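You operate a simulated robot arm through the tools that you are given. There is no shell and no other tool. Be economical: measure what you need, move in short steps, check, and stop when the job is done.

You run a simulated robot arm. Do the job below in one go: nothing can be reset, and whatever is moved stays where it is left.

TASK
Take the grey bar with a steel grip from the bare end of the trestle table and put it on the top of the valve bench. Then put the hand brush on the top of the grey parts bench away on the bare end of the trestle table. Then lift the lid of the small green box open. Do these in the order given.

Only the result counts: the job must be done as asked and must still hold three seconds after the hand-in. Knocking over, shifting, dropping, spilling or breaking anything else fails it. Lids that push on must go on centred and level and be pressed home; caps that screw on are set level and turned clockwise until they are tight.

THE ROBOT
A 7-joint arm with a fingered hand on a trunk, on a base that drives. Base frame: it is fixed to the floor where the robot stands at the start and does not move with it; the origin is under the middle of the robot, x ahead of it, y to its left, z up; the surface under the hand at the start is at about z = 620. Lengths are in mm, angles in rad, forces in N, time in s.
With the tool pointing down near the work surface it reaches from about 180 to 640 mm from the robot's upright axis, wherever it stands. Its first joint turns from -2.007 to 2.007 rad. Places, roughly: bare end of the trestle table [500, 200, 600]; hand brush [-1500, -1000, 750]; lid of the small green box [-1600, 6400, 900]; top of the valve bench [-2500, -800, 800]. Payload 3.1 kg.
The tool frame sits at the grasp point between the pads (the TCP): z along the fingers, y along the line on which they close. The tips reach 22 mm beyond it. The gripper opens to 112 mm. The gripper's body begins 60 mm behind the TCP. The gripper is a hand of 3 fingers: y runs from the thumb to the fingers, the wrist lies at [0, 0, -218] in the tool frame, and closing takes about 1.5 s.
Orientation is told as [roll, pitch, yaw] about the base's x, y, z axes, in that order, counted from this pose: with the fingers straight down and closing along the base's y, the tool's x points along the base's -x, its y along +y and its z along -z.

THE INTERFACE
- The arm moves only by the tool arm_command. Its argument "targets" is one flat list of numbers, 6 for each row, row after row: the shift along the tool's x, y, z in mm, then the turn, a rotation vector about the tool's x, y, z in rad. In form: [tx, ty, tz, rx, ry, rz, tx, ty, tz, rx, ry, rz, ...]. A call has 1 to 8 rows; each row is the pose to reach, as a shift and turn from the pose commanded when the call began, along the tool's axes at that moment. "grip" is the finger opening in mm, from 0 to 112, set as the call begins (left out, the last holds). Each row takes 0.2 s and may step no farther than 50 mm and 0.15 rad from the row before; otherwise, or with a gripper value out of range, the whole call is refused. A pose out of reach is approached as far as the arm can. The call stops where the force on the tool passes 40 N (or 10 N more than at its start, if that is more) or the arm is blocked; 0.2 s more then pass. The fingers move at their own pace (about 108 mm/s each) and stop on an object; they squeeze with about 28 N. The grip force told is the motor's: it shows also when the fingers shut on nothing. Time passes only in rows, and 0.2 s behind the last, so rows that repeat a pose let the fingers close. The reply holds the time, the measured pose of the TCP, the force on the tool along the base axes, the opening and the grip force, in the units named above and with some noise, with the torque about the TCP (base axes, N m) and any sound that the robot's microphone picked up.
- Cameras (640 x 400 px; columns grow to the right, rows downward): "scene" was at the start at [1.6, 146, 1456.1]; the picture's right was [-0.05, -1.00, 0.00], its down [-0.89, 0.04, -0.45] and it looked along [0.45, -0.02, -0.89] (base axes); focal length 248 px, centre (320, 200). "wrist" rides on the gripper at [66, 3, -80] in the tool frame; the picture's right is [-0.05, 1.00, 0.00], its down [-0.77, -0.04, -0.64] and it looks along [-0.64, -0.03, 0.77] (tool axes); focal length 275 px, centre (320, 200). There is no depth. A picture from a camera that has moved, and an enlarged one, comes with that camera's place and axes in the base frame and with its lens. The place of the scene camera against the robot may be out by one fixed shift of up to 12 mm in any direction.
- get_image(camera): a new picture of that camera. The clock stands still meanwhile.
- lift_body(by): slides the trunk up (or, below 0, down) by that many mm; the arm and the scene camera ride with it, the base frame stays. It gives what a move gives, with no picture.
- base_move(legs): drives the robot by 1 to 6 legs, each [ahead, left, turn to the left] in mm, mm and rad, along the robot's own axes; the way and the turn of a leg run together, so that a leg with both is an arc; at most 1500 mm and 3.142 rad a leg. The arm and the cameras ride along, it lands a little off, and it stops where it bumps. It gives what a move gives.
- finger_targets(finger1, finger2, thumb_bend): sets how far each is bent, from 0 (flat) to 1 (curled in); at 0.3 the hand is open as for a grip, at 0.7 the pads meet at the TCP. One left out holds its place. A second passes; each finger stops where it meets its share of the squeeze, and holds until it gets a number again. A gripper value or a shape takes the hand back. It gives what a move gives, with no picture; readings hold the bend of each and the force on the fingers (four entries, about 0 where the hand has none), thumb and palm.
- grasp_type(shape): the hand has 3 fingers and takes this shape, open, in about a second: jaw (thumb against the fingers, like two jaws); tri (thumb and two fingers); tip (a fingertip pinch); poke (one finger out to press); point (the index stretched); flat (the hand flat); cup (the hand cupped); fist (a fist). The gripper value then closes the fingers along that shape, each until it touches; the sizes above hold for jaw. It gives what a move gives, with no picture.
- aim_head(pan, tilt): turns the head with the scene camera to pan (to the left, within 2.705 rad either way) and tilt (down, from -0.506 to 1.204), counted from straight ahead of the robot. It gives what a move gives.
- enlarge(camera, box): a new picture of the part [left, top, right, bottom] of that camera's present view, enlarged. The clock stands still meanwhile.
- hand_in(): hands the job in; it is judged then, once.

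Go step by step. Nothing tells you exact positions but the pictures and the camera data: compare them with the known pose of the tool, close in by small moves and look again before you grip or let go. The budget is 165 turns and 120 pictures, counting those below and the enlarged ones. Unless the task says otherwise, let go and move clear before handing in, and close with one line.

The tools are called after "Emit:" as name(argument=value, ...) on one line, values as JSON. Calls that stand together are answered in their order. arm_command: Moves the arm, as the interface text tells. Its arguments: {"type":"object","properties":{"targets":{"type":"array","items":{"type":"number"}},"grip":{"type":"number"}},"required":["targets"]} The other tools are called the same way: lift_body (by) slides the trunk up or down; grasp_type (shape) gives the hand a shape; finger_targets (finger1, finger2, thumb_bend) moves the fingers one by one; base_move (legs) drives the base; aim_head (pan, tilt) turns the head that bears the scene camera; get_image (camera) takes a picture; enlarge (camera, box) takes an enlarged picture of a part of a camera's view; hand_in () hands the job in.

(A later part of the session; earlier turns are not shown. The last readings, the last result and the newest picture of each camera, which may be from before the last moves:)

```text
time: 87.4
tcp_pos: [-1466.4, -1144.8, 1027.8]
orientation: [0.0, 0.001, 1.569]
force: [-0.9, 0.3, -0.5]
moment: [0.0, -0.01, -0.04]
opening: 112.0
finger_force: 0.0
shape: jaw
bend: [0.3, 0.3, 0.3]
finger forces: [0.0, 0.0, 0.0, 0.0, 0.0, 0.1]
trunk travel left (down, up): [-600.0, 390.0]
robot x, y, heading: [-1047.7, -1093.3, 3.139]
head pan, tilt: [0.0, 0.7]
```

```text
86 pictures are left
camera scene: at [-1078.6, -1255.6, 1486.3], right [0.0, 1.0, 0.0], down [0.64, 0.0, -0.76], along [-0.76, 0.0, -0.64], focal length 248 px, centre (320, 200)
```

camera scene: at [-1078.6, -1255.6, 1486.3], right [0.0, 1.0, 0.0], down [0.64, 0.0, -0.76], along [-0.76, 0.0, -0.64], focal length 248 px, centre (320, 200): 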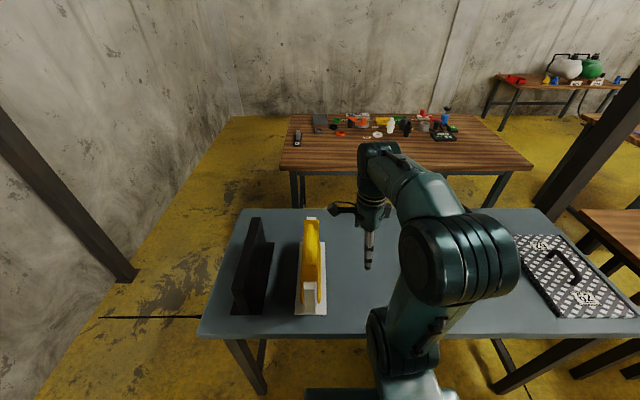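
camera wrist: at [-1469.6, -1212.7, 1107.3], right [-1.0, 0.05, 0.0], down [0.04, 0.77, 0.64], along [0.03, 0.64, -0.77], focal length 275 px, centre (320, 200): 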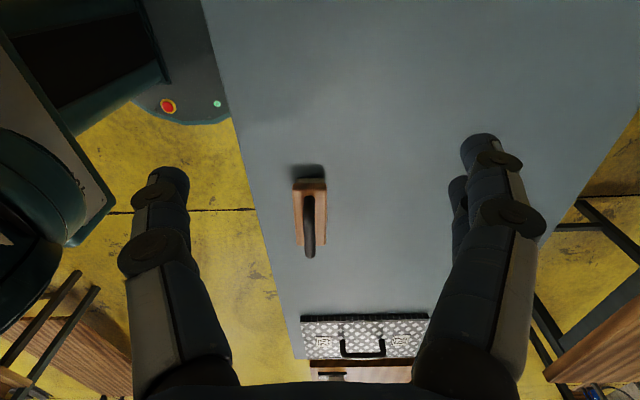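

Again in shorter rows.

Emit:
arm_command(targets=[-40, -4, 10, 0, 0, 0, -80, -8, 20, 0, 0, 0, -120, -12, 30, 0, 0, 0, -160, -18, 45, 0, 0, 0, -195, -24, 62, 0, 0, 0, -225, -28, 85, 0, 0, 0, -232, -28, 108, 0, 0, 0])

Emit:
get_image(camera="wrist")

```text
time: 89.0
tcp_pos: [-1439.8, -913.9, 918.9]
orientation: [0.001, -0.001, 1.568]
force: [0.7, 0.9, 0.0]
moment: [0.04, 0.03, -0.01]
opening: 111.9
finger_force: 0.0
shape: jaw
bend: [0.3, 0.3, 0.3]
finger forces: [0.0, 0.0, 0.1, 0.0, 0.0, 0.0]
trunk travel left (down, up): [-600.0, 390.0]
robot x, y, heading: [-1048.9, -1101.4, 3.137]
head pan, tilt: [0.0, 0.7]
```

```text
85 pictures are left
camera wrist: at [-1443.1, -982.2, 999.3], right [-1.0, 0.05, 0.0], down [0.04, 0.77, 0.64], along [0.03, 0.64, -0.77], focal length 275 px, centre (320, 200)
```

wrist: 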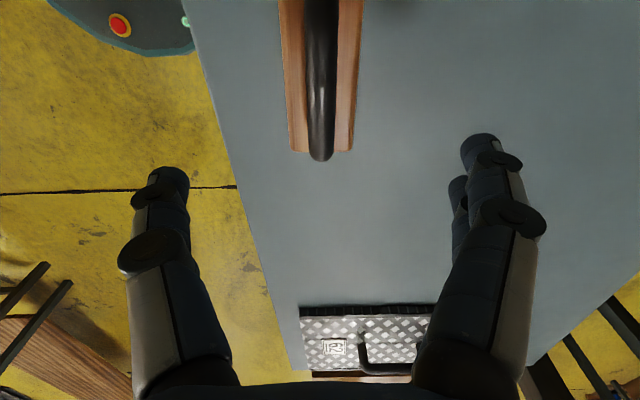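

Emit:
get_image(camera="scene")

Emit:
arm_command(targets=[45, 0, 0, 0, 0, 0, 80, 0, 0, 0, 0, 0])

Emit:
get_image(camera="wrist")

```text
84 pictures are left
camera scene: at [-1078.0, -1255.5, 1486.3], right [0.0, 1.0, 0.0], down [0.64, 0.0, -0.76], along [-0.76, 0.0, -0.64], focal length 248 px, centre (320, 200)
```

scene: 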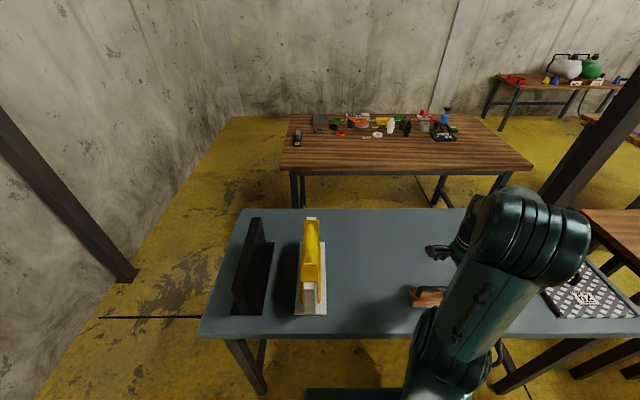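

```text
time: 89.6
tcp_pos: [-1437.7, -995.1, 920.2]
orientation: [-0.003, 0.002, 1.569]
force: [-0.1, -0.5, 0.2]
moment: [0.0, -0.07, -0.02]
opening: 112.1
finger_force: 0.0
shape: jaw
bend: [0.3, 0.3, 0.3]
finger forces: [0.1, 0.1, 0.0, 0.1, 0.1, 0.1]
trunk travel left (down, up): [-600.0, 390.0]
robot x, y, heading: [-1051.8, -1095.4, 3.143]
head pan, tilt: [0.0, 0.7]
```

```text
83 pictures are left
camera wrist: at [-1441.2, -1062.0, 999.9], right [-1.0, 0.05, 0.0], down [0.04, 0.77, 0.64], along [0.03, 0.64, -0.77], focal length 275 px, centre (320, 200)
```

wrist: 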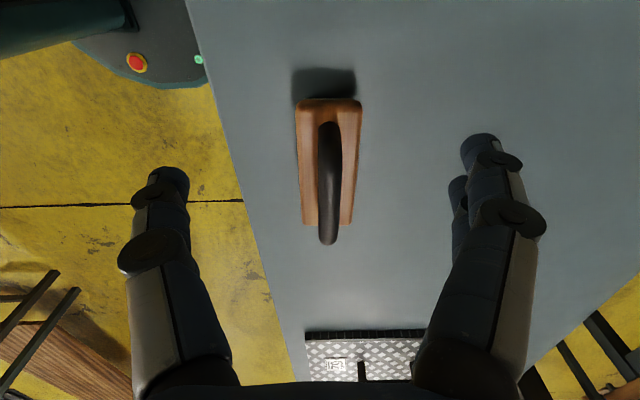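

The handle arch runs y -960..-895 with its top near z 853, and the block top is near z 797. I'll come over the arch centre (y -932) and look before the last drop.

Emit:
arm_command(targets=[-32, 2, 0, 0, 0, 0, -63, 3, 15, 0, 0, 0, -63, 3, 55, 0, 0, 0])

Emit:
get_image(camera="wrist")

Emit:
enlarge(camera="scene", box=[380, 200, 540, 320])

```text
time: 90.4
tcp_pos: [-1442.0, -931.4, 864.0]
orientation: [0.001, 0.001, 1.569]
force: [0.9, 0.4, -0.5]
moment: [0.01, 0.01, 0.0]
opening: 112.1
finger_force: 0.1
shape: jaw
bend: [0.3, 0.3, 0.3]
finger forces: [0.0, 0.0, 0.0, 0.0, 0.1, 0.0]
trunk travel left (down, up): [-600.0, 390.0]
robot x, y, heading: [-1052.8, -1095.8, 3.142]
head pan, tilt: [0.0, 0.7]
```

```text
82 pictures are left
camera wrist: at [-1445.6, -997.8, 943.7], right [-1.0, 0.05, 0.0], down [0.04, 0.77, 0.64], along [0.03, 0.64, -0.77], focal length 275 px, centre (320, 200)
```

wrist: 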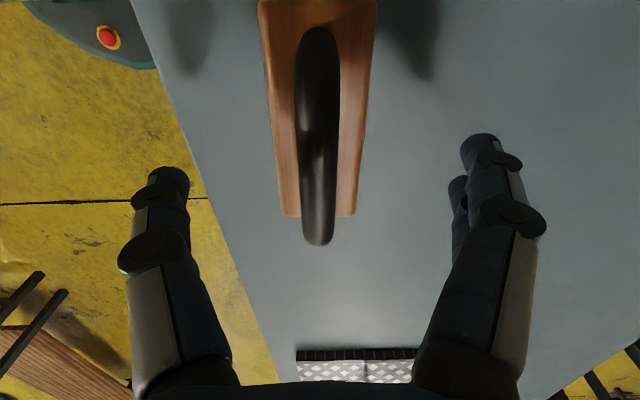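

```text
3.33 times, centred on (460, 260) of scene
camera zoom: at [-1078.6, -1255.4, 1486.3], right [0.0, 1.0, 0.0], down [0.64, 0.0, -0.76], along [-0.76, 0.0, -0.64], focal length 828 px, centre (-147, 0)
```

zoom: 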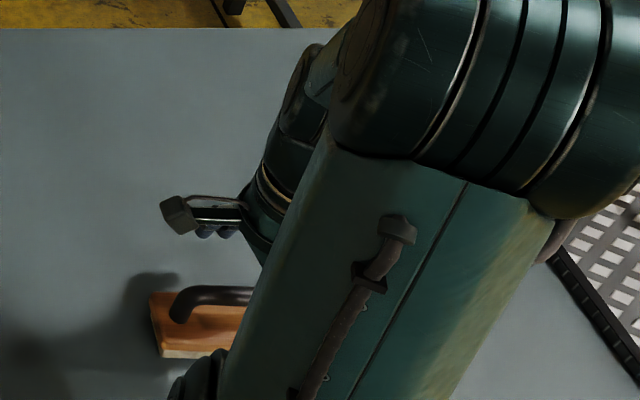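

Emit:
arm_command(targets=[0, 0, 6, 0, 0, 0, 0, 0, 12, 0, 0, 0])

Emit:
get_image(camera="wrist")

```text
time: 91.0
tcp_pos: [-1438.9, -930.7, 853.6]
orientation: [0.0, -0.001, 1.566]
force: [-0.5, -0.7, 1.4]
moment: [0.05, -0.01, -0.04]
opening: 111.8
finger_force: 0.0
shape: jaw
bend: [0.3, 0.3, 0.3]
finger forces: [0.1, 0.0, 0.1, 0.0, 0.0, 0.0]
trunk travel left (down, up): [-600.0, 390.0]
robot x, y, heading: [-1051.2, -1101.7, 3.14]
head pan, tilt: [0.0, 0.7]
```

```text
80 pictures are left
camera wrist: at [-1443.3, -998.0, 932.4], right [-1.0, 0.05, 0.0], down [0.04, 0.77, 0.64], along [0.03, 0.64, -0.77], focal length 275 px, centre (320, 200)
```

wrist: 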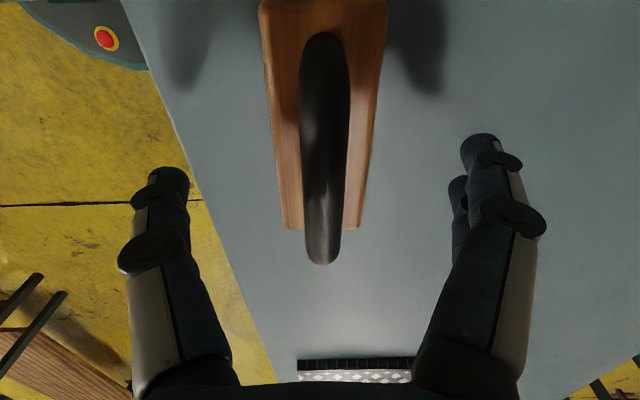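

The handle top is at z≈853 and the block top at ≈816. TCP at 845 keeps the tips off the block; I'll lower 8 mm and close.

Emit:
arm_command(targets=[0, 0, 7, 0, 0, 0])

Emit:
arm_command(targets=[0, 0, 0, 0, 0, 0, 0, 0, 0, 0, 0, 0, 0, 0, 0, 0, 0, 0, 0, 0, 0, 0, 0, 0, 0, 0, 0, 0, 0, 0, 0, 0, 0, 0, 0, 0, 0, 0, 0, 0, 0, 0, 0, 0, 0, 0, 0, 0], grip=0)

Emit:
get_image(camera="wrist")

```text
time: 91.4
tcp_pos: [-1440.4, -931.8, 845.9]
orientation: [0.001, 0.0, 1.568]
force: [0.0, 0.2, 0.6]
moment: [0.01, -0.01, 0.0]
opening: 112.2
finger_force: 0.1
shape: jaw
bend: [0.3, 0.3, 0.3]
finger forces: [0.1, 0.1, 0.1, 0.0, 0.0, 0.0]
trunk travel left (down, up): [-600.0, 390.0]
robot x, y, heading: [-1051.3, -1096.7, 3.138]
head pan, tilt: [0.0, 0.7]
```

```text
time: 93.2
tcp_pos: [-1440.9, -930.5, 845.8]
orientation: [0.0, -0.001, 1.57]
force: [0.5, -0.6, -1.6]
moment: [0.01, 0.02, -0.02]
opening: 0.0
finger_force: 27.8
shape: jaw
bend: [0.66, 0.66, 0.74]
finger forces: [4.9, 4.1, 0.1, 0.1, 24.7, 0.1]
trunk travel left (down, up): [-600.0, 390.0]
robot x, y, heading: [-1052.9, -1100.9, 3.137]
head pan, tilt: [0.0, 0.7]
```

```text
79 pictures are left
camera wrist: at [-1443.5, -998.0, 925.7], right [-1.0, 0.05, 0.0], down [0.04, 0.77, 0.64], along [0.03, 0.64, -0.77], focal length 275 px, centre (320, 200)
```

wrist: 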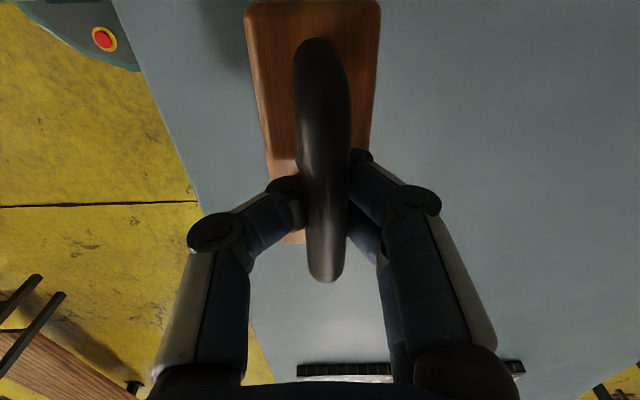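

The reading says closed fully, so the fingers may have wrapped under the arch. I'll test with a small lift.

Emit:
arm_command(targets=[0, 0, -4, 0, 0, 0, 0, 0, -8, 0, 0, 0])

Emit:
get_image(camera="wrist")

Emit:
enlarge(camera="scene", box=[380, 200, 540, 320])

```text
time: 93.8
tcp_pos: [-1440.5, -930.6, 852.6]
orientation: [0.0, -0.002, 1.57]
force: [0.4, 0.0, -2.5]
moment: [0.02, -0.02, 0.02]
opening: 0.1
finger_force: 28.2
shape: jaw
bend: [0.66, 0.66, 0.74]
finger forces: [4.9, 4.1, 0.1, 0.0, 24.6, 0.1]
trunk travel left (down, up): [-600.0, 390.0]
robot x, y, heading: [-1051.8, -1098.1, 3.146]
head pan, tilt: [0.0, 0.7]
```

```text
78 pictures are left
camera wrist: at [-1443.4, -997.6, 933.5], right [-1.0, 0.05, 0.0], down [0.04, 0.77, 0.64], along [0.03, 0.64, -0.77], focal length 275 px, centre (320, 200)
```

wrist: 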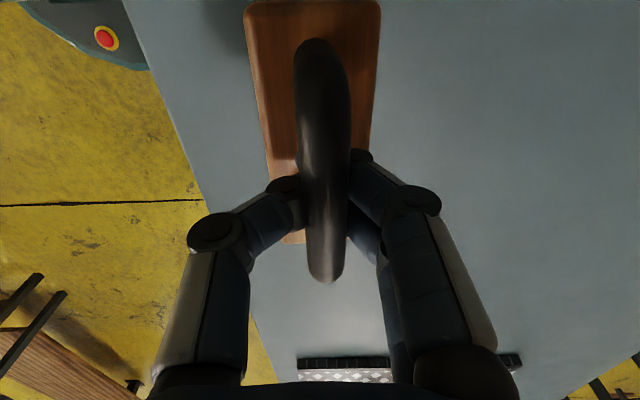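

```text
3.33 times, centred on (460, 260) of scene
camera zoom: at [-1077.7, -1255.5, 1486.3], right [0.0, 1.0, 0.0], down [0.64, 0.0, -0.76], along [-0.76, 0.0, -0.64], focal length 828 px, centre (-147, 0)
```

zoom: 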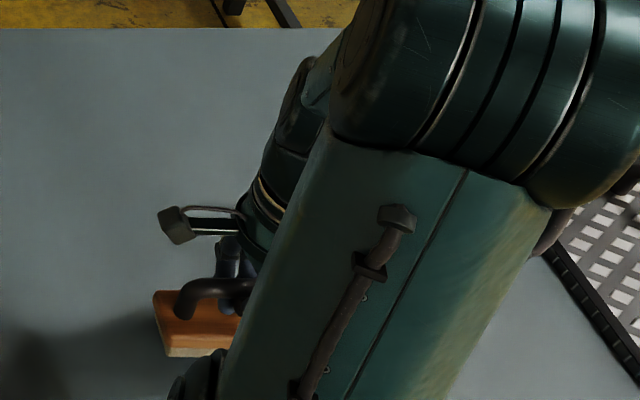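

The brush came up rigidly with the hand, so the fingers are caged under the arch. Lifting higher and checking once more.

Emit:
arm_command(targets=[0, 0, -40, 0, 0, 0, 0, 0, -80, 0, 0, 0, 0, 0, -120, 0, 0, 0])

Emit:
get_image(camera="wrist")

Emit:
get_image(camera="scene")

```text
time: 94.6
tcp_pos: [-1437.5, -931.7, 971.5]
orientation: [-0.002, 0.0, 1.566]
force: [-1.1, -0.6, -1.0]
moment: [-0.01, 0.02, -0.02]
opening: 0.4
finger_force: 27.9
shape: jaw
bend: [0.67, 0.67, 0.74]
finger forces: [4.7, 4.2, 0.0, 0.1, 5.4, 0.0]
trunk travel left (down, up): [-600.0, 390.0]
robot x, y, heading: [-1049.6, -1098.8, 3.141]
head pan, tilt: [0.0, 0.7]
```

```text
76 pictures are left
camera wrist: at [-1441.3, -999.1, 1051.6], right [-1.0, 0.05, 0.0], down [0.04, 0.77, 0.64], along [0.03, 0.63, -0.77], focal length 275 px, centre (320, 200)
```

wrist: 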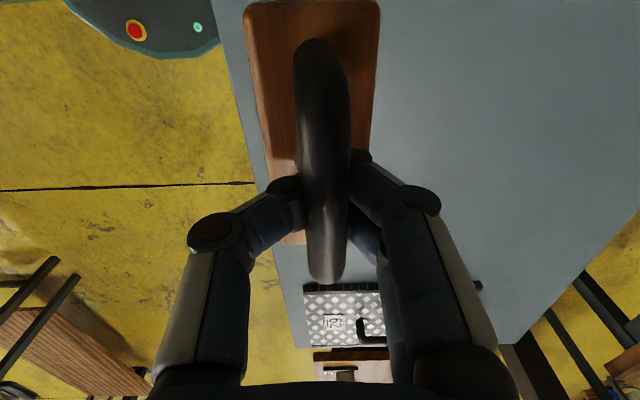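

```text
75 pictures are left
camera scene: at [-1077.2, -1255.8, 1486.3], right [0.0, 1.0, 0.0], down [0.64, 0.0, -0.77], along [-0.77, 0.0, -0.64], focal length 248 px, centre (320, 200)
```

scene: 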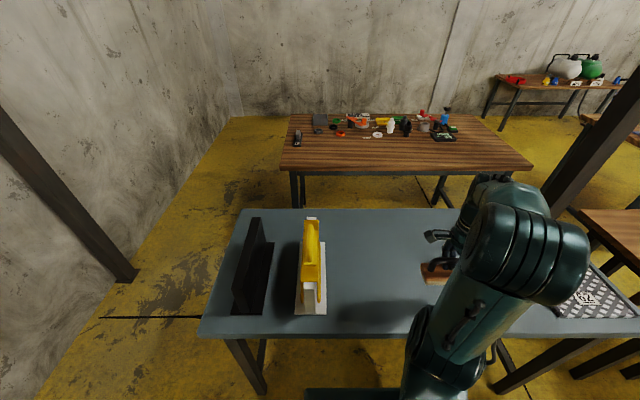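

Firmly held. I'll back off, centre the arm, turn round and drive back to the starting place.

Emit:
base_move(legs=[[-350, 0, 0], [0, 0, 1.571], [0, 0, 1.571]])

Emit:
arm_command(targets=[45, 0, 0, 0, 0, 0, 90, 0, 0, 0, 0, 0, 135, 0, 0, 0, 0, 0, 180, 0, 0, 0, 0, 0, 225, 0, 0, 0, 0, 0])

```text
time: 104.5
tcp_pos: [-311.2, -1259.9, 971.2]
orientation: [-0.001, 0.001, -1.56]
force: [-0.5, 0.2, -1.6]
moment: [0.02, 0.03, -0.01]
opening: 0.0
finger_force: 27.9
shape: jaw
bend: [0.67, 0.67, 0.74]
finger forces: [4.6, 4.1, 0.0, 0.0, 4.7, 0.1]
trunk travel left (down, up): [-600.0, 390.0]
robot x, y, heading: [-699.7, -1096.9, 0.013]
head pan, tilt: [0.0, 0.7]
```

```text
time: 105.7
tcp_pos: [-312.5, -1035.7, 968.9]
orientation: [0.0, 0.0, -1.56]
force: [0.0, 0.2, -1.6]
moment: [0.01, -0.04, -0.06]
opening: 0.0
finger_force: 27.9
shape: jaw
bend: [0.67, 0.67, 0.74]
finger forces: [4.5, 4.3, 0.0, 0.0, 4.9, 0.0]
trunk travel left (down, up): [-600.0, 390.0]
robot x, y, heading: [-699.4, -1097.5, 0.012]
head pan, tilt: [0.0, 0.7]
```

Emit:
base_move(legs=[[0, 1100, 0], [0, 0, -0.012], [650, 0, 0]])

Emit:
aim_head(pan=0.0, tilt=1.1)

Emit:
get_image(camera="scene")

Emit:
get_image(camera="wrist")

```text
time: 114.9
tcp_pos: [317.6, 53.6, 971.1]
orientation: [0.001, -0.001, -1.572]
force: [-0.8, 0.1, -1.5]
moment: [-0.01, 0.0, -0.04]
opening: 0.0
finger_force: 28.2
shape: jaw
bend: [0.67, 0.67, 0.74]
finger forces: [4.6, 4.3, 0.1, 0.0, 4.9, 0.1]
trunk travel left (down, up): [-600.0, 390.0]
robot x, y, heading: [-70.5, 0.2, -0.001]
head pan, tilt: [0.0, 0.7]
```

```text
time: 115.7
tcp_pos: [318.0, 53.5, 969.8]
orientation: [0.0, -0.002, -1.575]
force: [0.2, 0.5, -1.5]
moment: [0.04, -0.02, 0.01]
opening: 0.1
finger_force: 27.5
shape: jaw
bend: [0.67, 0.67, 0.74]
finger forces: [4.6, 4.4, 0.0, 0.0, 4.9, 0.0]
trunk travel left (down, up): [-600.0, 390.0]
robot x, y, heading: [-73.8, -4.2, -0.002]
head pan, tilt: [0.0, 1.1]
```

```text
74 pictures are left
camera scene: at [-69.7, 145.6, 1456.4], right [0.0, -1.0, 0.0], down [-0.89, 0.0, -0.45], along [0.45, 0.0, -0.89], focal length 248 px, centre (320, 200)
```

scene: 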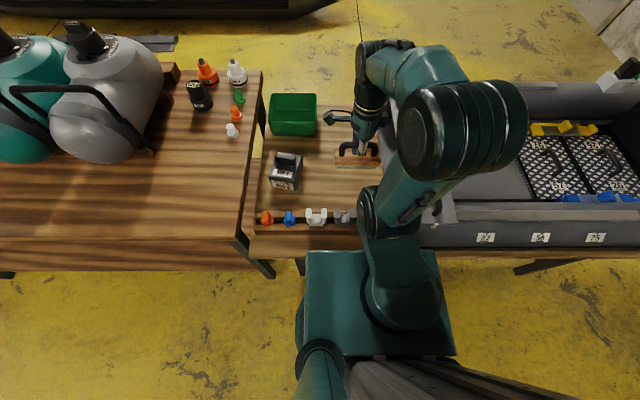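

```text
73 pictures are left
camera wrist: at [320.9, 118.7, 1049.5], right [1.0, -0.05, 0.0], down [-0.04, -0.77, 0.64], along [-0.03, -0.64, -0.77], focal length 275 px, centre (320, 200)
```

wrist: 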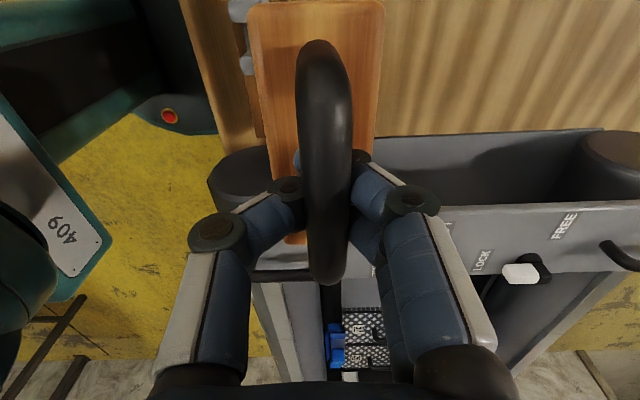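

The spot where the bar lay is still free. I'll carry the brush to [500, 85] and lower to about 100 mm above the table.

Emit:
arm_command(targets=[8, 45, 0, 0, 0, 0, 16, 90, 0, 0, 0, 0, 24, 135, 0, 0, 0, 0, 31, 182, 0, 0, 0, 0, 31, 182, 50, 0, 0, 0, 31, 182, 100, 0, 0, 0, 31, 182, 150, 0, 0, 0, 31, 182, 190, 0, 0, 0])

Emit:
get_image(camera="wrist")

Emit:
enlarge(camera="scene", box=[240, 80, 420, 220])

```text
time: 117.5
tcp_pos: [498.8, 84.3, 780.1]
orientation: [0.0, 0.001, -1.573]
force: [0.1, 0.2, -1.0]
moment: [0.0, -0.01, 0.0]
opening: 0.1
finger_force: 27.6
shape: jaw
bend: [0.67, 0.67, 0.74]
finger forces: [4.4, 4.2, 0.0, 0.0, 6.4, 0.0]
trunk travel left (down, up): [-600.0, 390.0]
robot x, y, heading: [-72.8, -1.3, -0.004]
head pan, tilt: [0.0, 1.1]
```

```text
72 pictures are left
camera wrist: at [503.0, 149.6, 860.0], right [1.0, -0.05, 0.0], down [-0.04, -0.77, 0.64], along [-0.03, -0.64, -0.77], focal length 275 px, centre (320, 200)
```

wrist: 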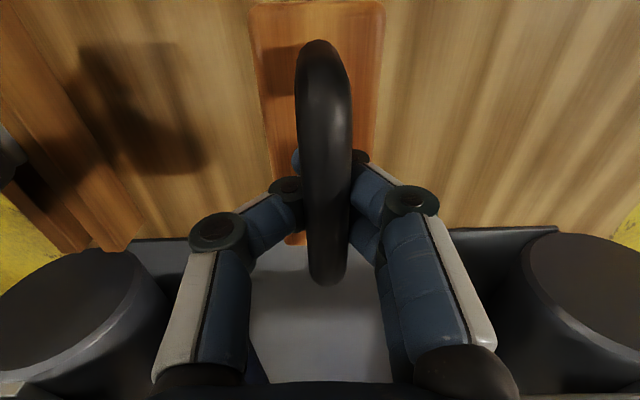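

```text
2.86 times, centred on (330, 150) of scene
camera zoom: at [-68.9, 145.8, 1456.3], right [0.0, -1.0, 0.0], down [-0.89, 0.0, -0.45], along [0.45, 0.0, -0.89], focal length 709 px, centre (291, 343)
```

zoom: 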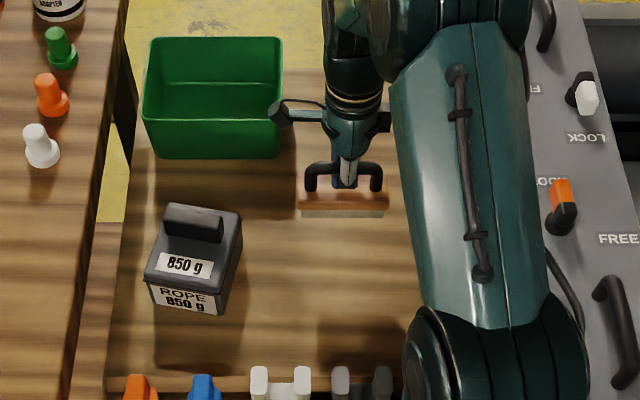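

The place is clear. Descending to just above, then feeling for the table.

Emit:
arm_command(targets=[0, 0, 20, 0, 0, 0, 0, 0, 40, 0, 0, 0, 0, 0, 52, 0, 0, 0])

Emit:
arm_command(targets=[0, 0, 4, 0, 0, 0, 0, 0, 8, 0, 0, 0])

Emit:
get_image(camera="wrist")

Emit:
enlarge(camera="scene", box=[300, 110, 380, 170])

```text
time: 118.3
tcp_pos: [499.3, 83.8, 729.7]
orientation: [-0.001, 0.0, -1.573]
force: [0.6, -0.7, -1.5]
moment: [0.01, 0.02, 0.01]
opening: 0.0
finger_force: 27.9
shape: jaw
bend: [0.67, 0.67, 0.74]
finger forces: [4.6, 4.3, 0.0, 0.0, 6.9, 0.0]
trunk travel left (down, up): [-600.0, 390.0]
robot x, y, heading: [-70.6, -6.7, 0.001]
head pan, tilt: [0.0, 1.1]
```

```text
time: 118.9
tcp_pos: [499.8, 82.7, 720.3]
orientation: [0.001, 0.0, -1.573]
force: [-1.0, -0.6, -1.4]
moment: [0.0, 0.02, 0.0]
opening: 0.0
finger_force: 27.9
shape: jaw
bend: [0.67, 0.68, 0.74]
finger forces: [4.6, 4.3, 0.1, 0.0, 6.9, 0.0]
trunk travel left (down, up): [-600.0, 390.0]
robot x, y, heading: [-71.9, -4.8, 0.003]
head pan, tilt: [0.0, 1.1]
```

```text
70 pictures are left
camera wrist: at [502.9, 149.0, 800.5], right [1.0, -0.05, 0.0], down [-0.04, -0.77, 0.64], along [-0.03, -0.64, -0.77], focal length 275 px, centre (320, 200)
```

wrist: 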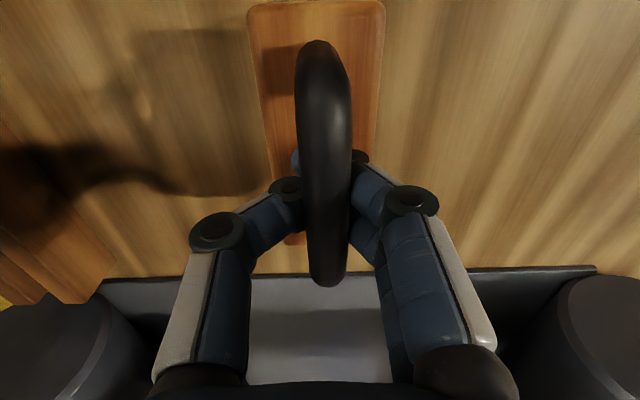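

```text
6.67 times, centred on (340, 140) of scene
camera zoom: at [-69.7, 145.6, 1456.3], right [0.0, -1.0, 0.0], down [-0.89, 0.0, -0.45], along [0.45, 0.0, -0.89], focal length 1655 px, centre (187, 600)
```

zoom: 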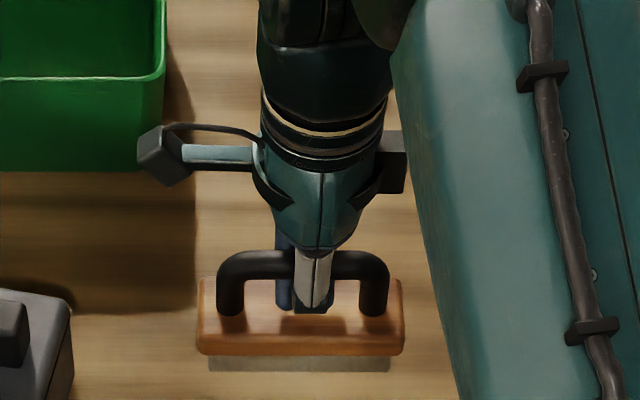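

Emit:
arm_command(targets=[0, 0, 4, 0, 0, 0, 0, 0, 8, 0, 0, 0])

Emit:
arm_command(targets=[0, 0, 3, 0, 0, 0, 0, 0, 6, 0, 0, 0])

Emit:
arm_command(targets=[0, 0, 3, 0, 0, 0, 0, 0, 6, 0, 0, 0])

```text
time: 119.5
tcp_pos: [499.4, 85.3, 712.2]
orientation: [0.001, 0.001, -1.571]
force: [-0.2, -0.4, -1.5]
moment: [-0.02, 0.01, 0.02]
opening: 0.0
finger_force: 27.6
shape: jaw
bend: [0.67, 0.68, 0.74]
finger forces: [4.5, 4.3, 0.0, 0.0, 6.9, 0.0]
trunk travel left (down, up): [-600.0, 390.0]
robot x, y, heading: [-73.6, -4.2, 0.0]
head pan, tilt: [0.0, 1.1]
```

```text
time: 120.1
tcp_pos: [500.2, 84.4, 706.8]
orientation: [-0.003, 0.0, -1.574]
force: [-0.4, -0.7, -1.3]
moment: [0.01, -0.01, -0.01]
opening: 0.0
finger_force: 28.3
shape: jaw
bend: [0.67, 0.68, 0.74]
finger forces: [4.5, 4.2, 0.1, 0.0, 7.0, 0.0]
trunk travel left (down, up): [-600.0, 390.0]
robot x, y, heading: [-69.5, -6.3, -0.001]
head pan, tilt: [0.0, 1.1]
```

```text
time: 120.7
tcp_pos: [500.7, 84.0, 700.2]
orientation: [-0.001, -0.002, -1.572]
force: [-0.3, 0.0, -2.0]
moment: [0.01, -0.03, 0.01]
opening: 0.1
finger_force: 28.2
shape: jaw
bend: [0.67, 0.68, 0.74]
finger forces: [4.5, 4.5, 0.1, 0.0, 7.1, 0.1]
trunk travel left (down, up): [-600.0, 390.0]
robot x, y, heading: [-73.1, -5.8, -0.001]
head pan, tilt: [0.0, 1.1]
```

Emit:
arm_command(targets=[0, 0, 2, 0, 0, 0, 0, 0, 4, 0, 0, 0])

Emit:
arm_command(targets=[0, 0, 2, 0, 0, 0, 0, 0, 4, 0, 0, 0])

Emit:
enlarge(camera="scene", box=[300, 120, 380, 180])

```text
time: 121.3
tcp_pos: [499.2, 83.6, 695.5]
orientation: [-0.001, 0.001, -1.572]
force: [0.0, 0.3, -1.9]
moment: [-0.01, -0.01, -0.01]
opening: 0.0
finger_force: 27.7
shape: jaw
bend: [0.67, 0.68, 0.74]
finger forces: [4.5, 4.4, 0.0, 0.1, 7.1, 0.1]
trunk travel left (down, up): [-600.0, 390.0]
robot x, y, heading: [-73.0, -2.3, -0.006]
head pan, tilt: [0.0, 1.1]
```

```text
time: 121.9
tcp_pos: [499.8, 83.8, 691.6]
orientation: [-0.002, 0.001, -1.574]
force: [0.3, -0.9, -1.5]
moment: [0.04, 0.0, 0.0]
opening: 0.0
finger_force: 28.0
shape: jaw
bend: [0.67, 0.68, 0.74]
finger forces: [4.5, 4.4, 0.0, 0.0, 7.1, 0.0]
trunk travel left (down, up): [-600.0, 390.0]
robot x, y, heading: [-72.4, -7.4, -0.004]
head pan, tilt: [0.0, 1.1]
```

```text
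6.67 times, centred on (340, 150) of scene
camera zoom: at [-69.7, 145.6, 1456.3], right [0.0, -1.0, 0.0], down [-0.89, 0.0, -0.45], along [0.45, 0.0, -0.89], focal length 1655 px, centre (187, 533)
```

zoom: 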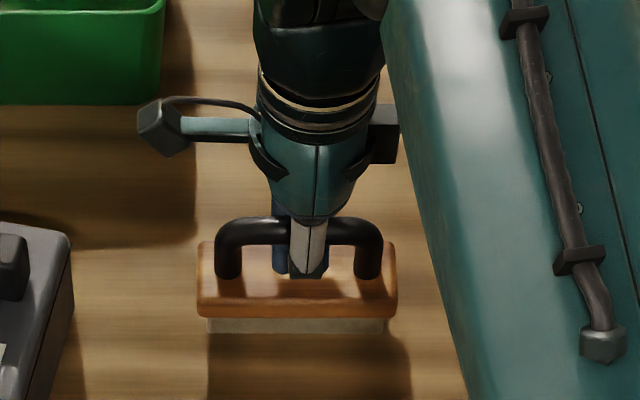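

Emit:
arm_command(targets=[0, 0, 2, 0, 0, 0, 0, 0, 4, 0, 0, 0])

Emit:
arm_command(targets=[0, 0, 2, 0, 0, 0, 0, 0, 4, 0, 0, 0])

Emit:
arm_command(targets=[0, 0, 2, 0, 0, 0, 0, 0, 4, 0, 0, 0])

```text
time: 122.5
tcp_pos: [498.8, 84.3, 687.3]
orientation: [0.001, -0.003, -1.572]
force: [1.5, 0.0, -2.0]
moment: [0.01, 0.02, 0.01]
opening: 0.0
finger_force: 27.9
shape: jaw
bend: [0.68, 0.68, 0.74]
finger forces: [4.5, 4.4, 0.1, 0.0, 7.2, 0.1]
trunk travel left (down, up): [-600.0, 390.0]
robot x, y, heading: [-73.3, -5.6, 0.0]
head pan, tilt: [0.0, 1.1]
```

```text
time: 123.1
tcp_pos: [500.4, 83.5, 684.0]
orientation: [0.001, 0.0, -1.571]
force: [-0.4, -1.1, -2.3]
moment: [-0.02, 0.0, 0.02]
opening: 0.0
finger_force: 28.2
shape: jaw
bend: [0.68, 0.68, 0.74]
finger forces: [4.5, 4.4, 0.0, 0.1, 7.2, 0.0]
trunk travel left (down, up): [-600.0, 390.0]
robot x, y, heading: [-73.8, -4.7, -0.003]
head pan, tilt: [0.0, 1.1]
```

```text
time: 123.7
tcp_pos: [498.9, 83.7, 679.3]
orientation: [-0.003, 0.0, -1.574]
force: [-0.7, 0.3, 1.2]
moment: [0.05, -0.03, 0.02]
opening: 0.2
finger_force: 28.2
shape: jaw
bend: [0.68, 0.68, 0.75]
finger forces: [3.7, 3.7, 0.0, 0.0, 7.4, 0.0]
trunk travel left (down, up): [-600.0, 390.0]
robot x, y, heading: [-73.6, -2.8, -0.003]
head pan, tilt: [0.0, 1.1]
```

First touch, with the force turning upward. 2 mm more and look.

Emit:
arm_command(targets=[0, 0, 2, 0, 0, 0])

Emit:
enlarge(camera="scene", box=[300, 120, 380, 180])

Emit:
get_image(camera="wrist")

```text
time: 124.1
tcp_pos: [499.4, 83.7, 678.5]
orientation: [0.001, -0.001, -1.572]
force: [-0.4, 0.7, 0.0]
moment: [-0.03, -0.01, 0.02]
opening: 0.0
finger_force: 28.1
shape: jaw
bend: [0.69, 0.69, 0.75]
finger forces: [2.9, 2.9, 0.0, 0.0, 6.1, 0.0]
trunk travel left (down, up): [-600.0, 390.0]
robot x, y, heading: [-70.8, -1.7, -0.005]
head pan, tilt: [0.0, 1.1]
```

```text
6.67 times, centred on (340, 150) of scene
camera zoom: at [-69.9, 145.7, 1456.3], right [0.0, -1.0, 0.0], down [-0.89, 0.0, -0.45], along [0.45, 0.0, -0.89], focal length 1655 px, centre (187, 533)
```

zoom: 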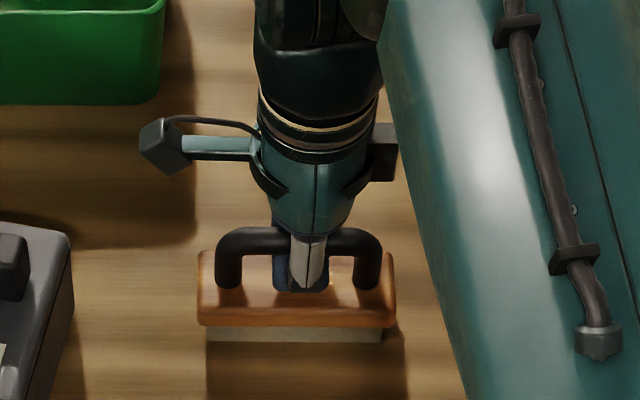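

```text
66 pictures are left
camera wrist: at [502.8, 148.9, 757.5], right [1.0, -0.05, 0.0], down [-0.04, -0.77, 0.64], along [-0.03, -0.64, -0.77], focal length 275 px, centre (320, 200)
```

wrist: 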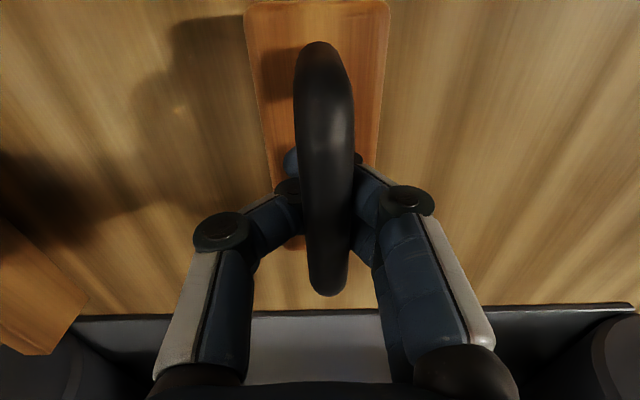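

Emit:
arm_command(targets=[0, 0, 2, 0, 0, 0, 0, 0, 3, 0, 0, 0])

Emit:
arm_command(targets=[0, 0, 1, 0, 0, 0, 0, 0, 2, 0, 0, 0])

Emit:
get_image(camera="wrist")

```text
time: 124.7
tcp_pos: [500.1, 83.8, 675.3]
orientation: [0.001, 0.001, -1.572]
force: [-0.4, 0.3, -1.0]
moment: [-0.04, 0.01, 0.0]
opening: 0.0
finger_force: 27.7
shape: jaw
bend: [0.7, 0.7, 0.75]
finger forces: [2.5, 2.6, 0.0, 0.0, 3.9, 0.0]
trunk travel left (down, up): [-600.0, 390.0]
robot x, y, heading: [-71.8, -0.9, -0.004]
head pan, tilt: [0.0, 1.1]
```

```text
time: 125.3
tcp_pos: [499.3, 83.3, 673.7]
orientation: [0.001, 0.001, -1.573]
force: [-2.2, -0.3, 2.9]
moment: [0.0, -0.02, 0.0]
opening: 0.0
finger_force: 28.4
shape: jaw
bend: [0.7, 0.7, 0.75]
finger forces: [0.0, 0.0, 0.0, 0.1, 2.9, 0.0]
trunk travel left (down, up): [-600.0, 390.0]
robot x, y, heading: [-68.9, -1.9, -0.003]
head pan, tilt: [0.0, 1.1]
```

```text
65 pictures are left
camera wrist: at [503.0, 149.4, 752.9], right [1.0, -0.05, 0.0], down [-0.04, -0.77, 0.64], along [-0.03, -0.64, -0.77], focal length 275 px, centre (320, 200)
```

wrist: 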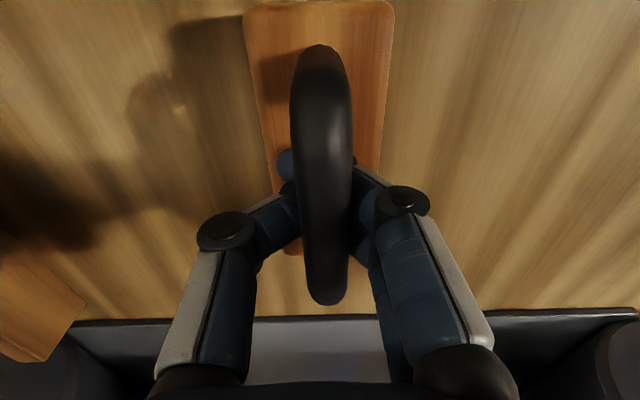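

The finger loads are gone, so the brush stands on the table. Opening and rising straight up.

Emit:
arm_command(targets=[0, 0, 0, 0, 0, 0, 0, 0, 0, 0, 0, 0, 0, 0, 0, 0, 0, 0], grip=40)

Emit:
arm_command(targets=[0, 0, 0, 0, 0, 0, 0, 0, 0, 0, 0, 0, 0, 0, 0, 0, 0, 0, 0, 0, 0, 0, 0, 0], grip=112)

Emit:
get_image(camera="wrist")

```text
time: 126.1
tcp_pos: [499.1, 83.0, 675.0]
orientation: [0.007, 0.002, -1.573]
force: [-0.3, 1.1, 32.9]
moment: [0.04, -0.02, 0.02]
opening: 33.5
finger_force: 0.0
shape: jaw
bend: [0.77, 0.77, 0.74]
finger forces: [8.9, 8.8, 0.0, 0.0, 14.8, 0.0]
trunk travel left (down, up): [-600.0, 390.0]
robot x, y, heading: [-74.6, -1.9, -0.001]
head pan, tilt: [0.0, 1.1]
```

```text
time: 127.1
tcp_pos: [499.6, 83.4, 672.2]
orientation: [0.001, -0.001, -1.574]
force: [0.3, 0.2, 0.2]
moment: [0.01, 0.03, 0.0]
opening: 112.0
finger_force: 0.0
shape: jaw
bend: [0.3, 0.3, 0.3]
finger forces: [0.0, 0.0, 0.0, 0.0, 0.1, 0.0]
trunk travel left (down, up): [-600.0, 390.0]
robot x, y, heading: [-70.7, -0.9, -0.002]
head pan, tilt: [0.0, 1.1]
```

```text
64 pictures are left
camera wrist: at [502.9, 149.4, 752.4], right [1.0, -0.05, 0.0], down [-0.04, -0.77, 0.64], along [-0.03, -0.64, -0.77], focal length 275 px, centre (320, 200)
```

wrist: 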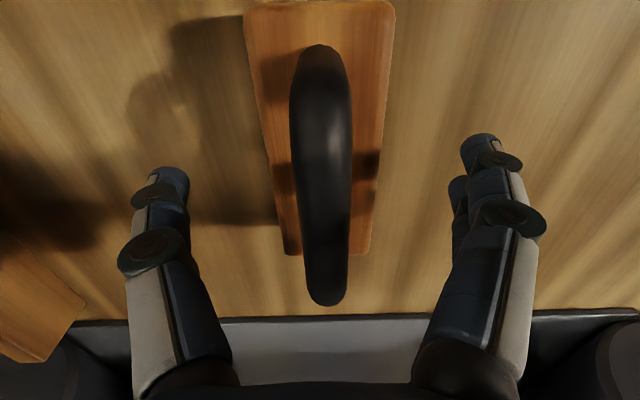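

Released; the brush stands upright. Rising and checking, then turning to the green box.

Emit:
arm_command(targets=[0, 0, -40, 0, 0, 0, 0, 0, -90, 0, 0, 0, 0, 0, -140, 0, 0, 0, 0, 0, -190, 0, 0, 0, 0, 0, -240, 0, 0, 0, 0, -40, -270, 0, 0, 0, 0, -80, -300, 0, 0, 0, 0, -120, -320, 0, 0, 0])

Emit:
arm_command(targets=[0, -40, -20, 0, 0, 0, 0, -80, -40, 0, 0, 0])

Emit:
get_image(camera="scene")

Emit:
base_move(legs=[[-600, 0, 0], [0, 0, 1.571]])

Emit:
aim_head(pan=0.0, tilt=0.3)

Emit:
get_image(camera="scene")

```text
time: 128.9
tcp_pos: [377.5, 85.7, 994.2]
orientation: [0.001, -0.001, -1.571]
force: [-0.7, 0.0, 0.2]
moment: [-0.04, 0.0, 0.02]
opening: 112.1
finger_force: 0.2
shape: jaw
bend: [0.3, 0.3, 0.3]
finger forces: [0.0, 0.1, 0.0, 0.1, 0.1, 0.1]
trunk travel left (down, up): [-600.0, 390.0]
robot x, y, heading: [-69.4, -1.8, -0.007]
head pan, tilt: [0.0, 1.1]
```

```text
time: 129.5
tcp_pos: [301.1, 80.4, 1032.1]
orientation: [-0.001, 0.003, -1.579]
force: [0.8, -0.7, 0.0]
moment: [0.03, -0.01, 0.05]
opening: 111.9
finger_force: 0.2
shape: jaw
bend: [0.3, 0.3, 0.3]
finger forces: [0.0, 0.0, 0.0, 0.1, 0.1, 0.0]
trunk travel left (down, up): [-600.0, 390.0]
robot x, y, heading: [-69.6, -1.9, -0.001]
head pan, tilt: [0.0, 1.1]
```

```text
63 pictures are left
camera scene: at [-69.0, 140.2, 1456.9], right [0.0, -1.0, 0.0], down [-0.89, 0.0, -0.45], along [0.45, 0.0, -0.89], focal length 248 px, centre (320, 200)
```

scene: 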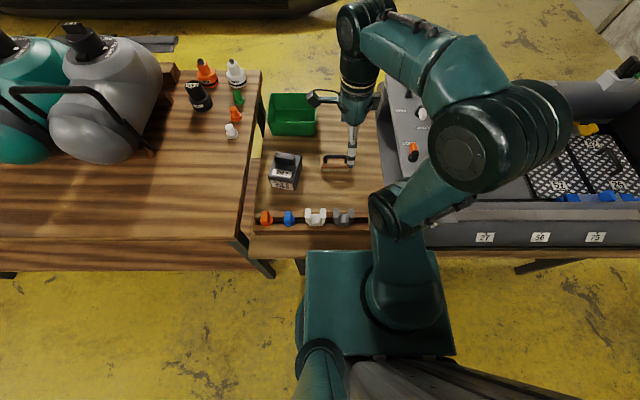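

```text
time: 136.7
tcp_pos: [-749.8, 375.6, 1032.3]
orientation: [0.001, 0.001, -0.048]
force: [-0.1, 0.0, 0.7]
moment: [-0.05, 0.0, -0.01]
opening: 111.8
finger_force: 0.0
shape: jaw
bend: [0.3, 0.3, 0.3]
finger forces: [0.1, 0.0, 0.0, 0.0, 0.0, 0.0]
trunk travel left (down, up): [-600.0, 390.0]
robot x, y, heading: [-676.9, -2.5, 1.528]
head pan, tilt: [0.0, 1.1]
```

```text
time: 137.8
tcp_pos: [-750.5, 375.2, 1031.2]
orientation: [0.002, 0.0, -0.047]
force: [-0.5, 0.4, 0.4]
moment: [-0.01, -0.02, 0.0]
opening: 111.6
finger_force: 0.1
shape: jaw
bend: [0.3, 0.3, 0.3]
finger forces: [0.1, 0.1, 0.0, 0.0, 0.1, 0.1]
trunk travel left (down, up): [-600.0, 390.0]
robot x, y, heading: [-678.4, -0.5, 1.528]
head pan, tilt: [0.0, 0.3]
```

```text
62 pictures are left
camera scene: at [-829.8, 36.3, 1522.3], right [1.0, -0.05, 0.0], down [-0.01, -0.3, -0.95], along [0.04, 0.95, -0.3], focal length 248 px, centre (320, 200)
```

scene: 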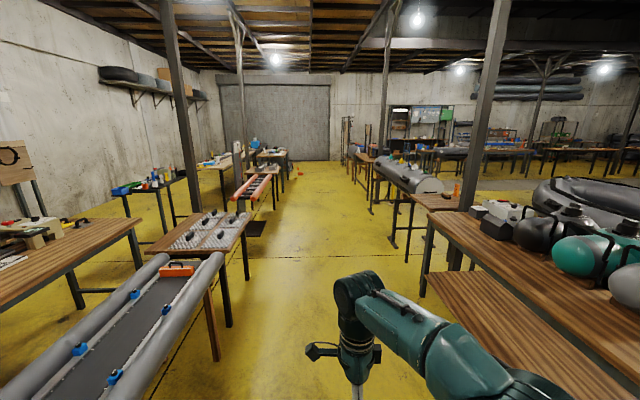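

The green box should be near picture point (277, 148), down the aisle ahead. I'll enlarge that part.

Emit:
enlarge(camera="scene", box=[200, 110, 320, 190])

Emit:
base_move(legs=[[0, 0, 0.043], [1400, 0, 0], [1400, 0, 0], [1200, 0, 0]])

Emit:
aim_head(pan=0.4, tilt=0.4)

Emit:
get_image(camera="scene")

```text
5.00 times, centred on (260, 150) of scene
camera zoom: at [-829.8, 36.3, 1522.3], right [1.0, -0.05, 0.0], down [-0.01, -0.3, -0.95], along [0.04, 0.95, -0.3], focal length 1241 px, centre (620, 450)
```

zoom: 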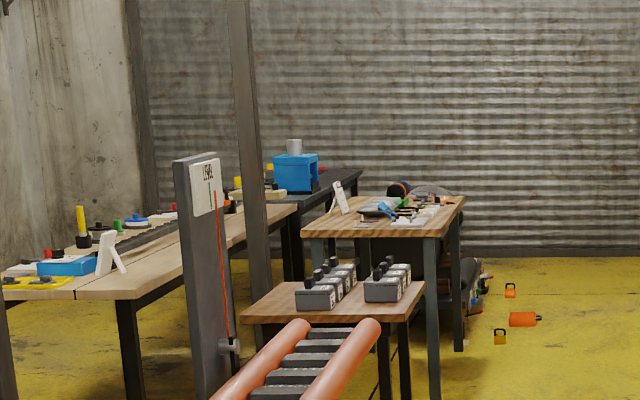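

```text
time: 157.5
tcp_pos: [-741.6, 4371.8, 1031.8]
orientation: [0.002, -0.001, 0.004]
force: [-0.2, -0.3, -0.8]
moment: [0.01, 0.01, 0.0]
opening: 111.7
finger_force: 0.1
shape: jaw
bend: [0.3, 0.3, 0.3]
finger forces: [0.0, 0.1, 0.0, 0.1, 0.1, 0.1]
trunk travel left (down, up): [-600.0, 390.0]
robot x, y, heading: [-650.7, 3996.9, 1.573]
head pan, tilt: [0.0, 0.3]
```

```text
time: 158.3
tcp_pos: [-741.8, 4371.6, 1031.5]
orientation: [0.001, 0.0, 0.002]
force: [1.1, -0.2, -0.1]
moment: [-0.02, 0.0, 0.02]
opening: 112.2
finger_force: 0.1
shape: jaw
bend: [0.3, 0.3, 0.3]
finger forces: [0.1, 0.0, 0.0, 0.0, 0.0, 0.2]
trunk travel left (down, up): [-600.0, 390.0]
robot x, y, heading: [-647.9, 4000.8, 1.576]
head pan, tilt: [0.4, 0.4]
```

```text
60 pictures are left
camera scene: at [-841.3, 4020.3, 1513.2], right [0.92, 0.39, 0.0], down [0.15, -0.36, -0.92], along [-0.36, 0.85, -0.39], focal length 248 px, centre (320, 200)
```

scene: 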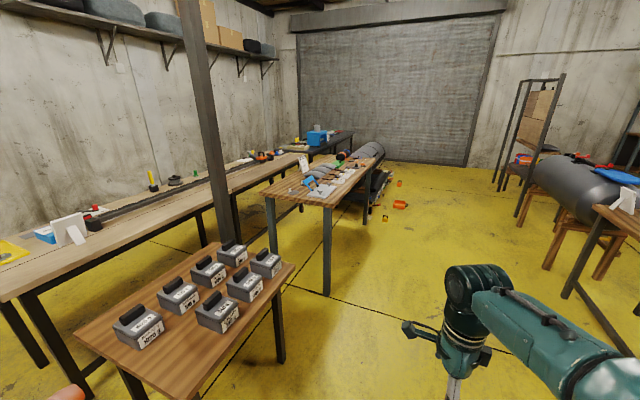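

Emit:
enlarge(camera="scene", box=[250, 120, 410, 220])

```text
4.00 times, centred on (330, 170) of scene
camera zoom: at [-841.3, 4020.3, 1513.2], right [0.92, 0.39, 0.0], down [0.15, -0.36, -0.92], along [-0.36, 0.85, -0.39], focal length 993 px, centre (280, 320)
```

zoom: 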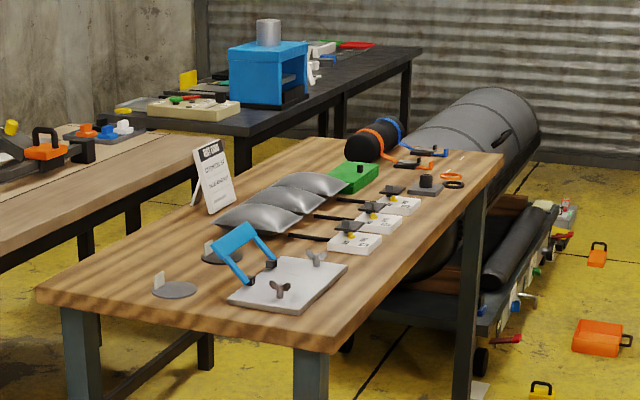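

The small green box with a dark knob sits on the wooden bench at about [-1620, 6340], and the bench's near edge is at x≈-1350. I'll drive alongside and turn to face it.

Emit:
base_move(legs=[[1400, 0, 0], [880, 0, 0], [0, 0, 1.571], [250, 0, 0]])

Emit:
aim_head(pan=0.0, tilt=0.8)

Emit:
get_image(camera="scene")

Emit:
get_image(camera="wrist")

```text
time: 174.6
tcp_pos: [-1257.5, 6121.3, 1030.8]
orientation: [-0.003, 0.0, 1.587]
force: [-0.7, 0.5, -0.2]
moment: [-0.03, -0.01, -0.02]
opening: 112.0
finger_force: 0.0
shape: jaw
bend: [0.3, 0.3, 0.3]
finger forces: [0.0, 0.0, 0.0, 0.0, 0.0, 0.1]
trunk travel left (down, up): [-600.0, 390.0]
robot x, y, heading: [-887.6, 6217.3, -3.125]
head pan, tilt: [0.4, 0.4]
```

```text
time: 175.5
tcp_pos: [-1258.1, 6120.7, 1031.9]
orientation: [0.001, -0.001, 1.588]
force: [-0.3, 0.7, 0.2]
moment: [-0.02, -0.01, 0.01]
opening: 112.1
finger_force: 0.0
shape: jaw
bend: [0.3, 0.3, 0.3]
finger forces: [0.0, 0.1, 0.0, 0.1, 0.1, 0.0]
trunk travel left (down, up): [-600.0, 390.0]
robot x, y, heading: [-887.0, 6215.0, -3.126]
head pan, tilt: [0.0, 0.799]
```

```text
58 pictures are left
camera scene: at [-906.1, 6059.5, 1478.1], right [-0.02, 1.0, 0.0], down [0.72, 0.01, -0.7], along [-0.7, -0.01, -0.72], focal length 248 px, centre (320, 200)
```

scene: 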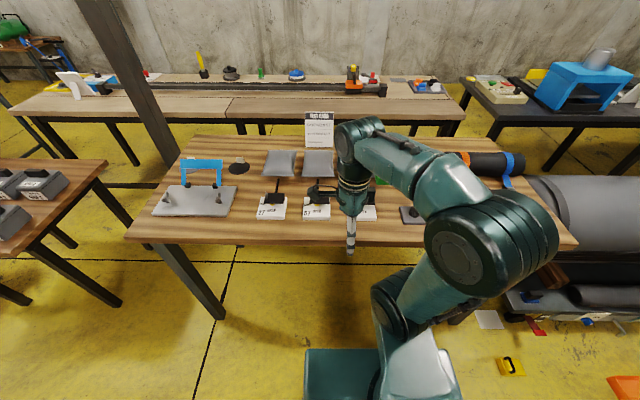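

```text
57 pictures are left
camera wrist: at [-1259.2, 6053.7, 1111.9], right [-1.0, 0.03, 0.0], down [0.02, 0.77, 0.64], along [0.02, 0.64, -0.77], focal length 275 px, centre (320, 200)
```

wrist: 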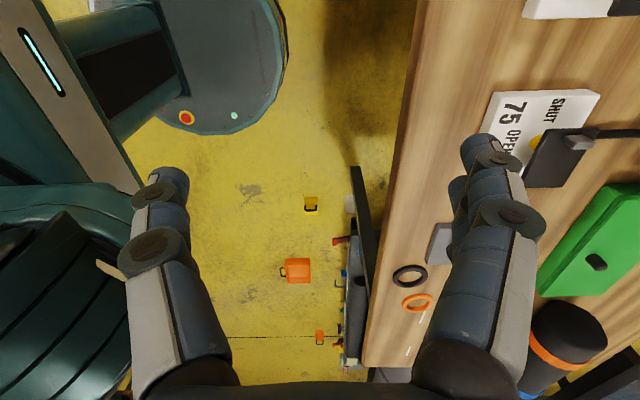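

The box lies to the robot's right, behind the arm. I'll shift the base right and ahead, and bring the wrist camera over to inspect the lid.

Emit:
base_move(legs=[[0, -130, -0.016], [130, 0, 0]])

Emit:
get_image(camera="wrist")

Emit:
get_image(camera="scene")

```text
time: 177.7
tcp_pos: [-1390.0, 6256.3, 1030.6]
orientation: [-0.003, 0.0, 1.572]
force: [-0.3, 0.0, -0.8]
moment: [-0.02, -0.03, -0.01]
opening: 111.6
finger_force: 0.0
shape: jaw
bend: [0.3, 0.3, 0.3]
finger forces: [0.1, 0.1, 0.1, 0.1, 0.1, 0.0]
trunk travel left (down, up): [-600.0, 390.0]
robot x, y, heading: [-1019.9, 6347.7, -3.138]
head pan, tilt: [0.0, 0.799]
```

```text
56 pictures are left
camera wrist: at [-1393.3, 6189.9, 1111.4], right [-1.0, 0.05, 0.0], down [0.03, 0.77, 0.64], along [0.03, 0.64, -0.77], focal length 275 px, centre (320, 200)
```

wrist: 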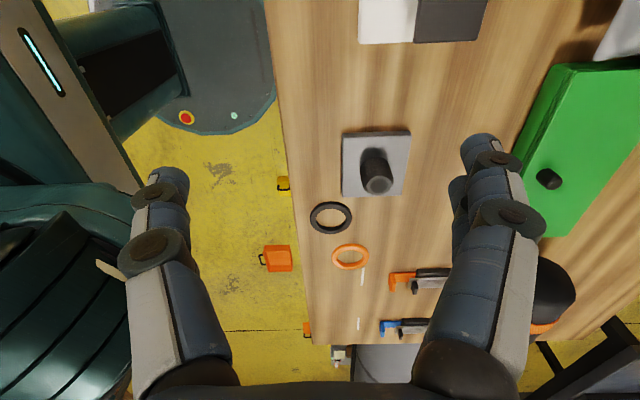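

```text
55 pictures are left
camera scene: at [-1040.4, 6190.1, 1478.0], right [0.0, 1.0, 0.0], down [0.72, 0.0, -0.7], along [-0.7, 0.0, -0.72], focal length 248 px, centre (320, 200)
```

scene: 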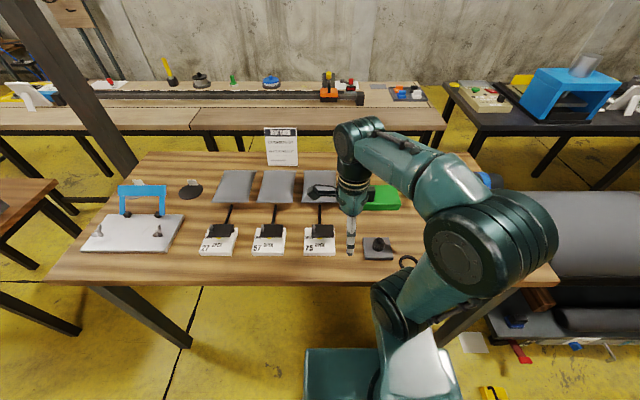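

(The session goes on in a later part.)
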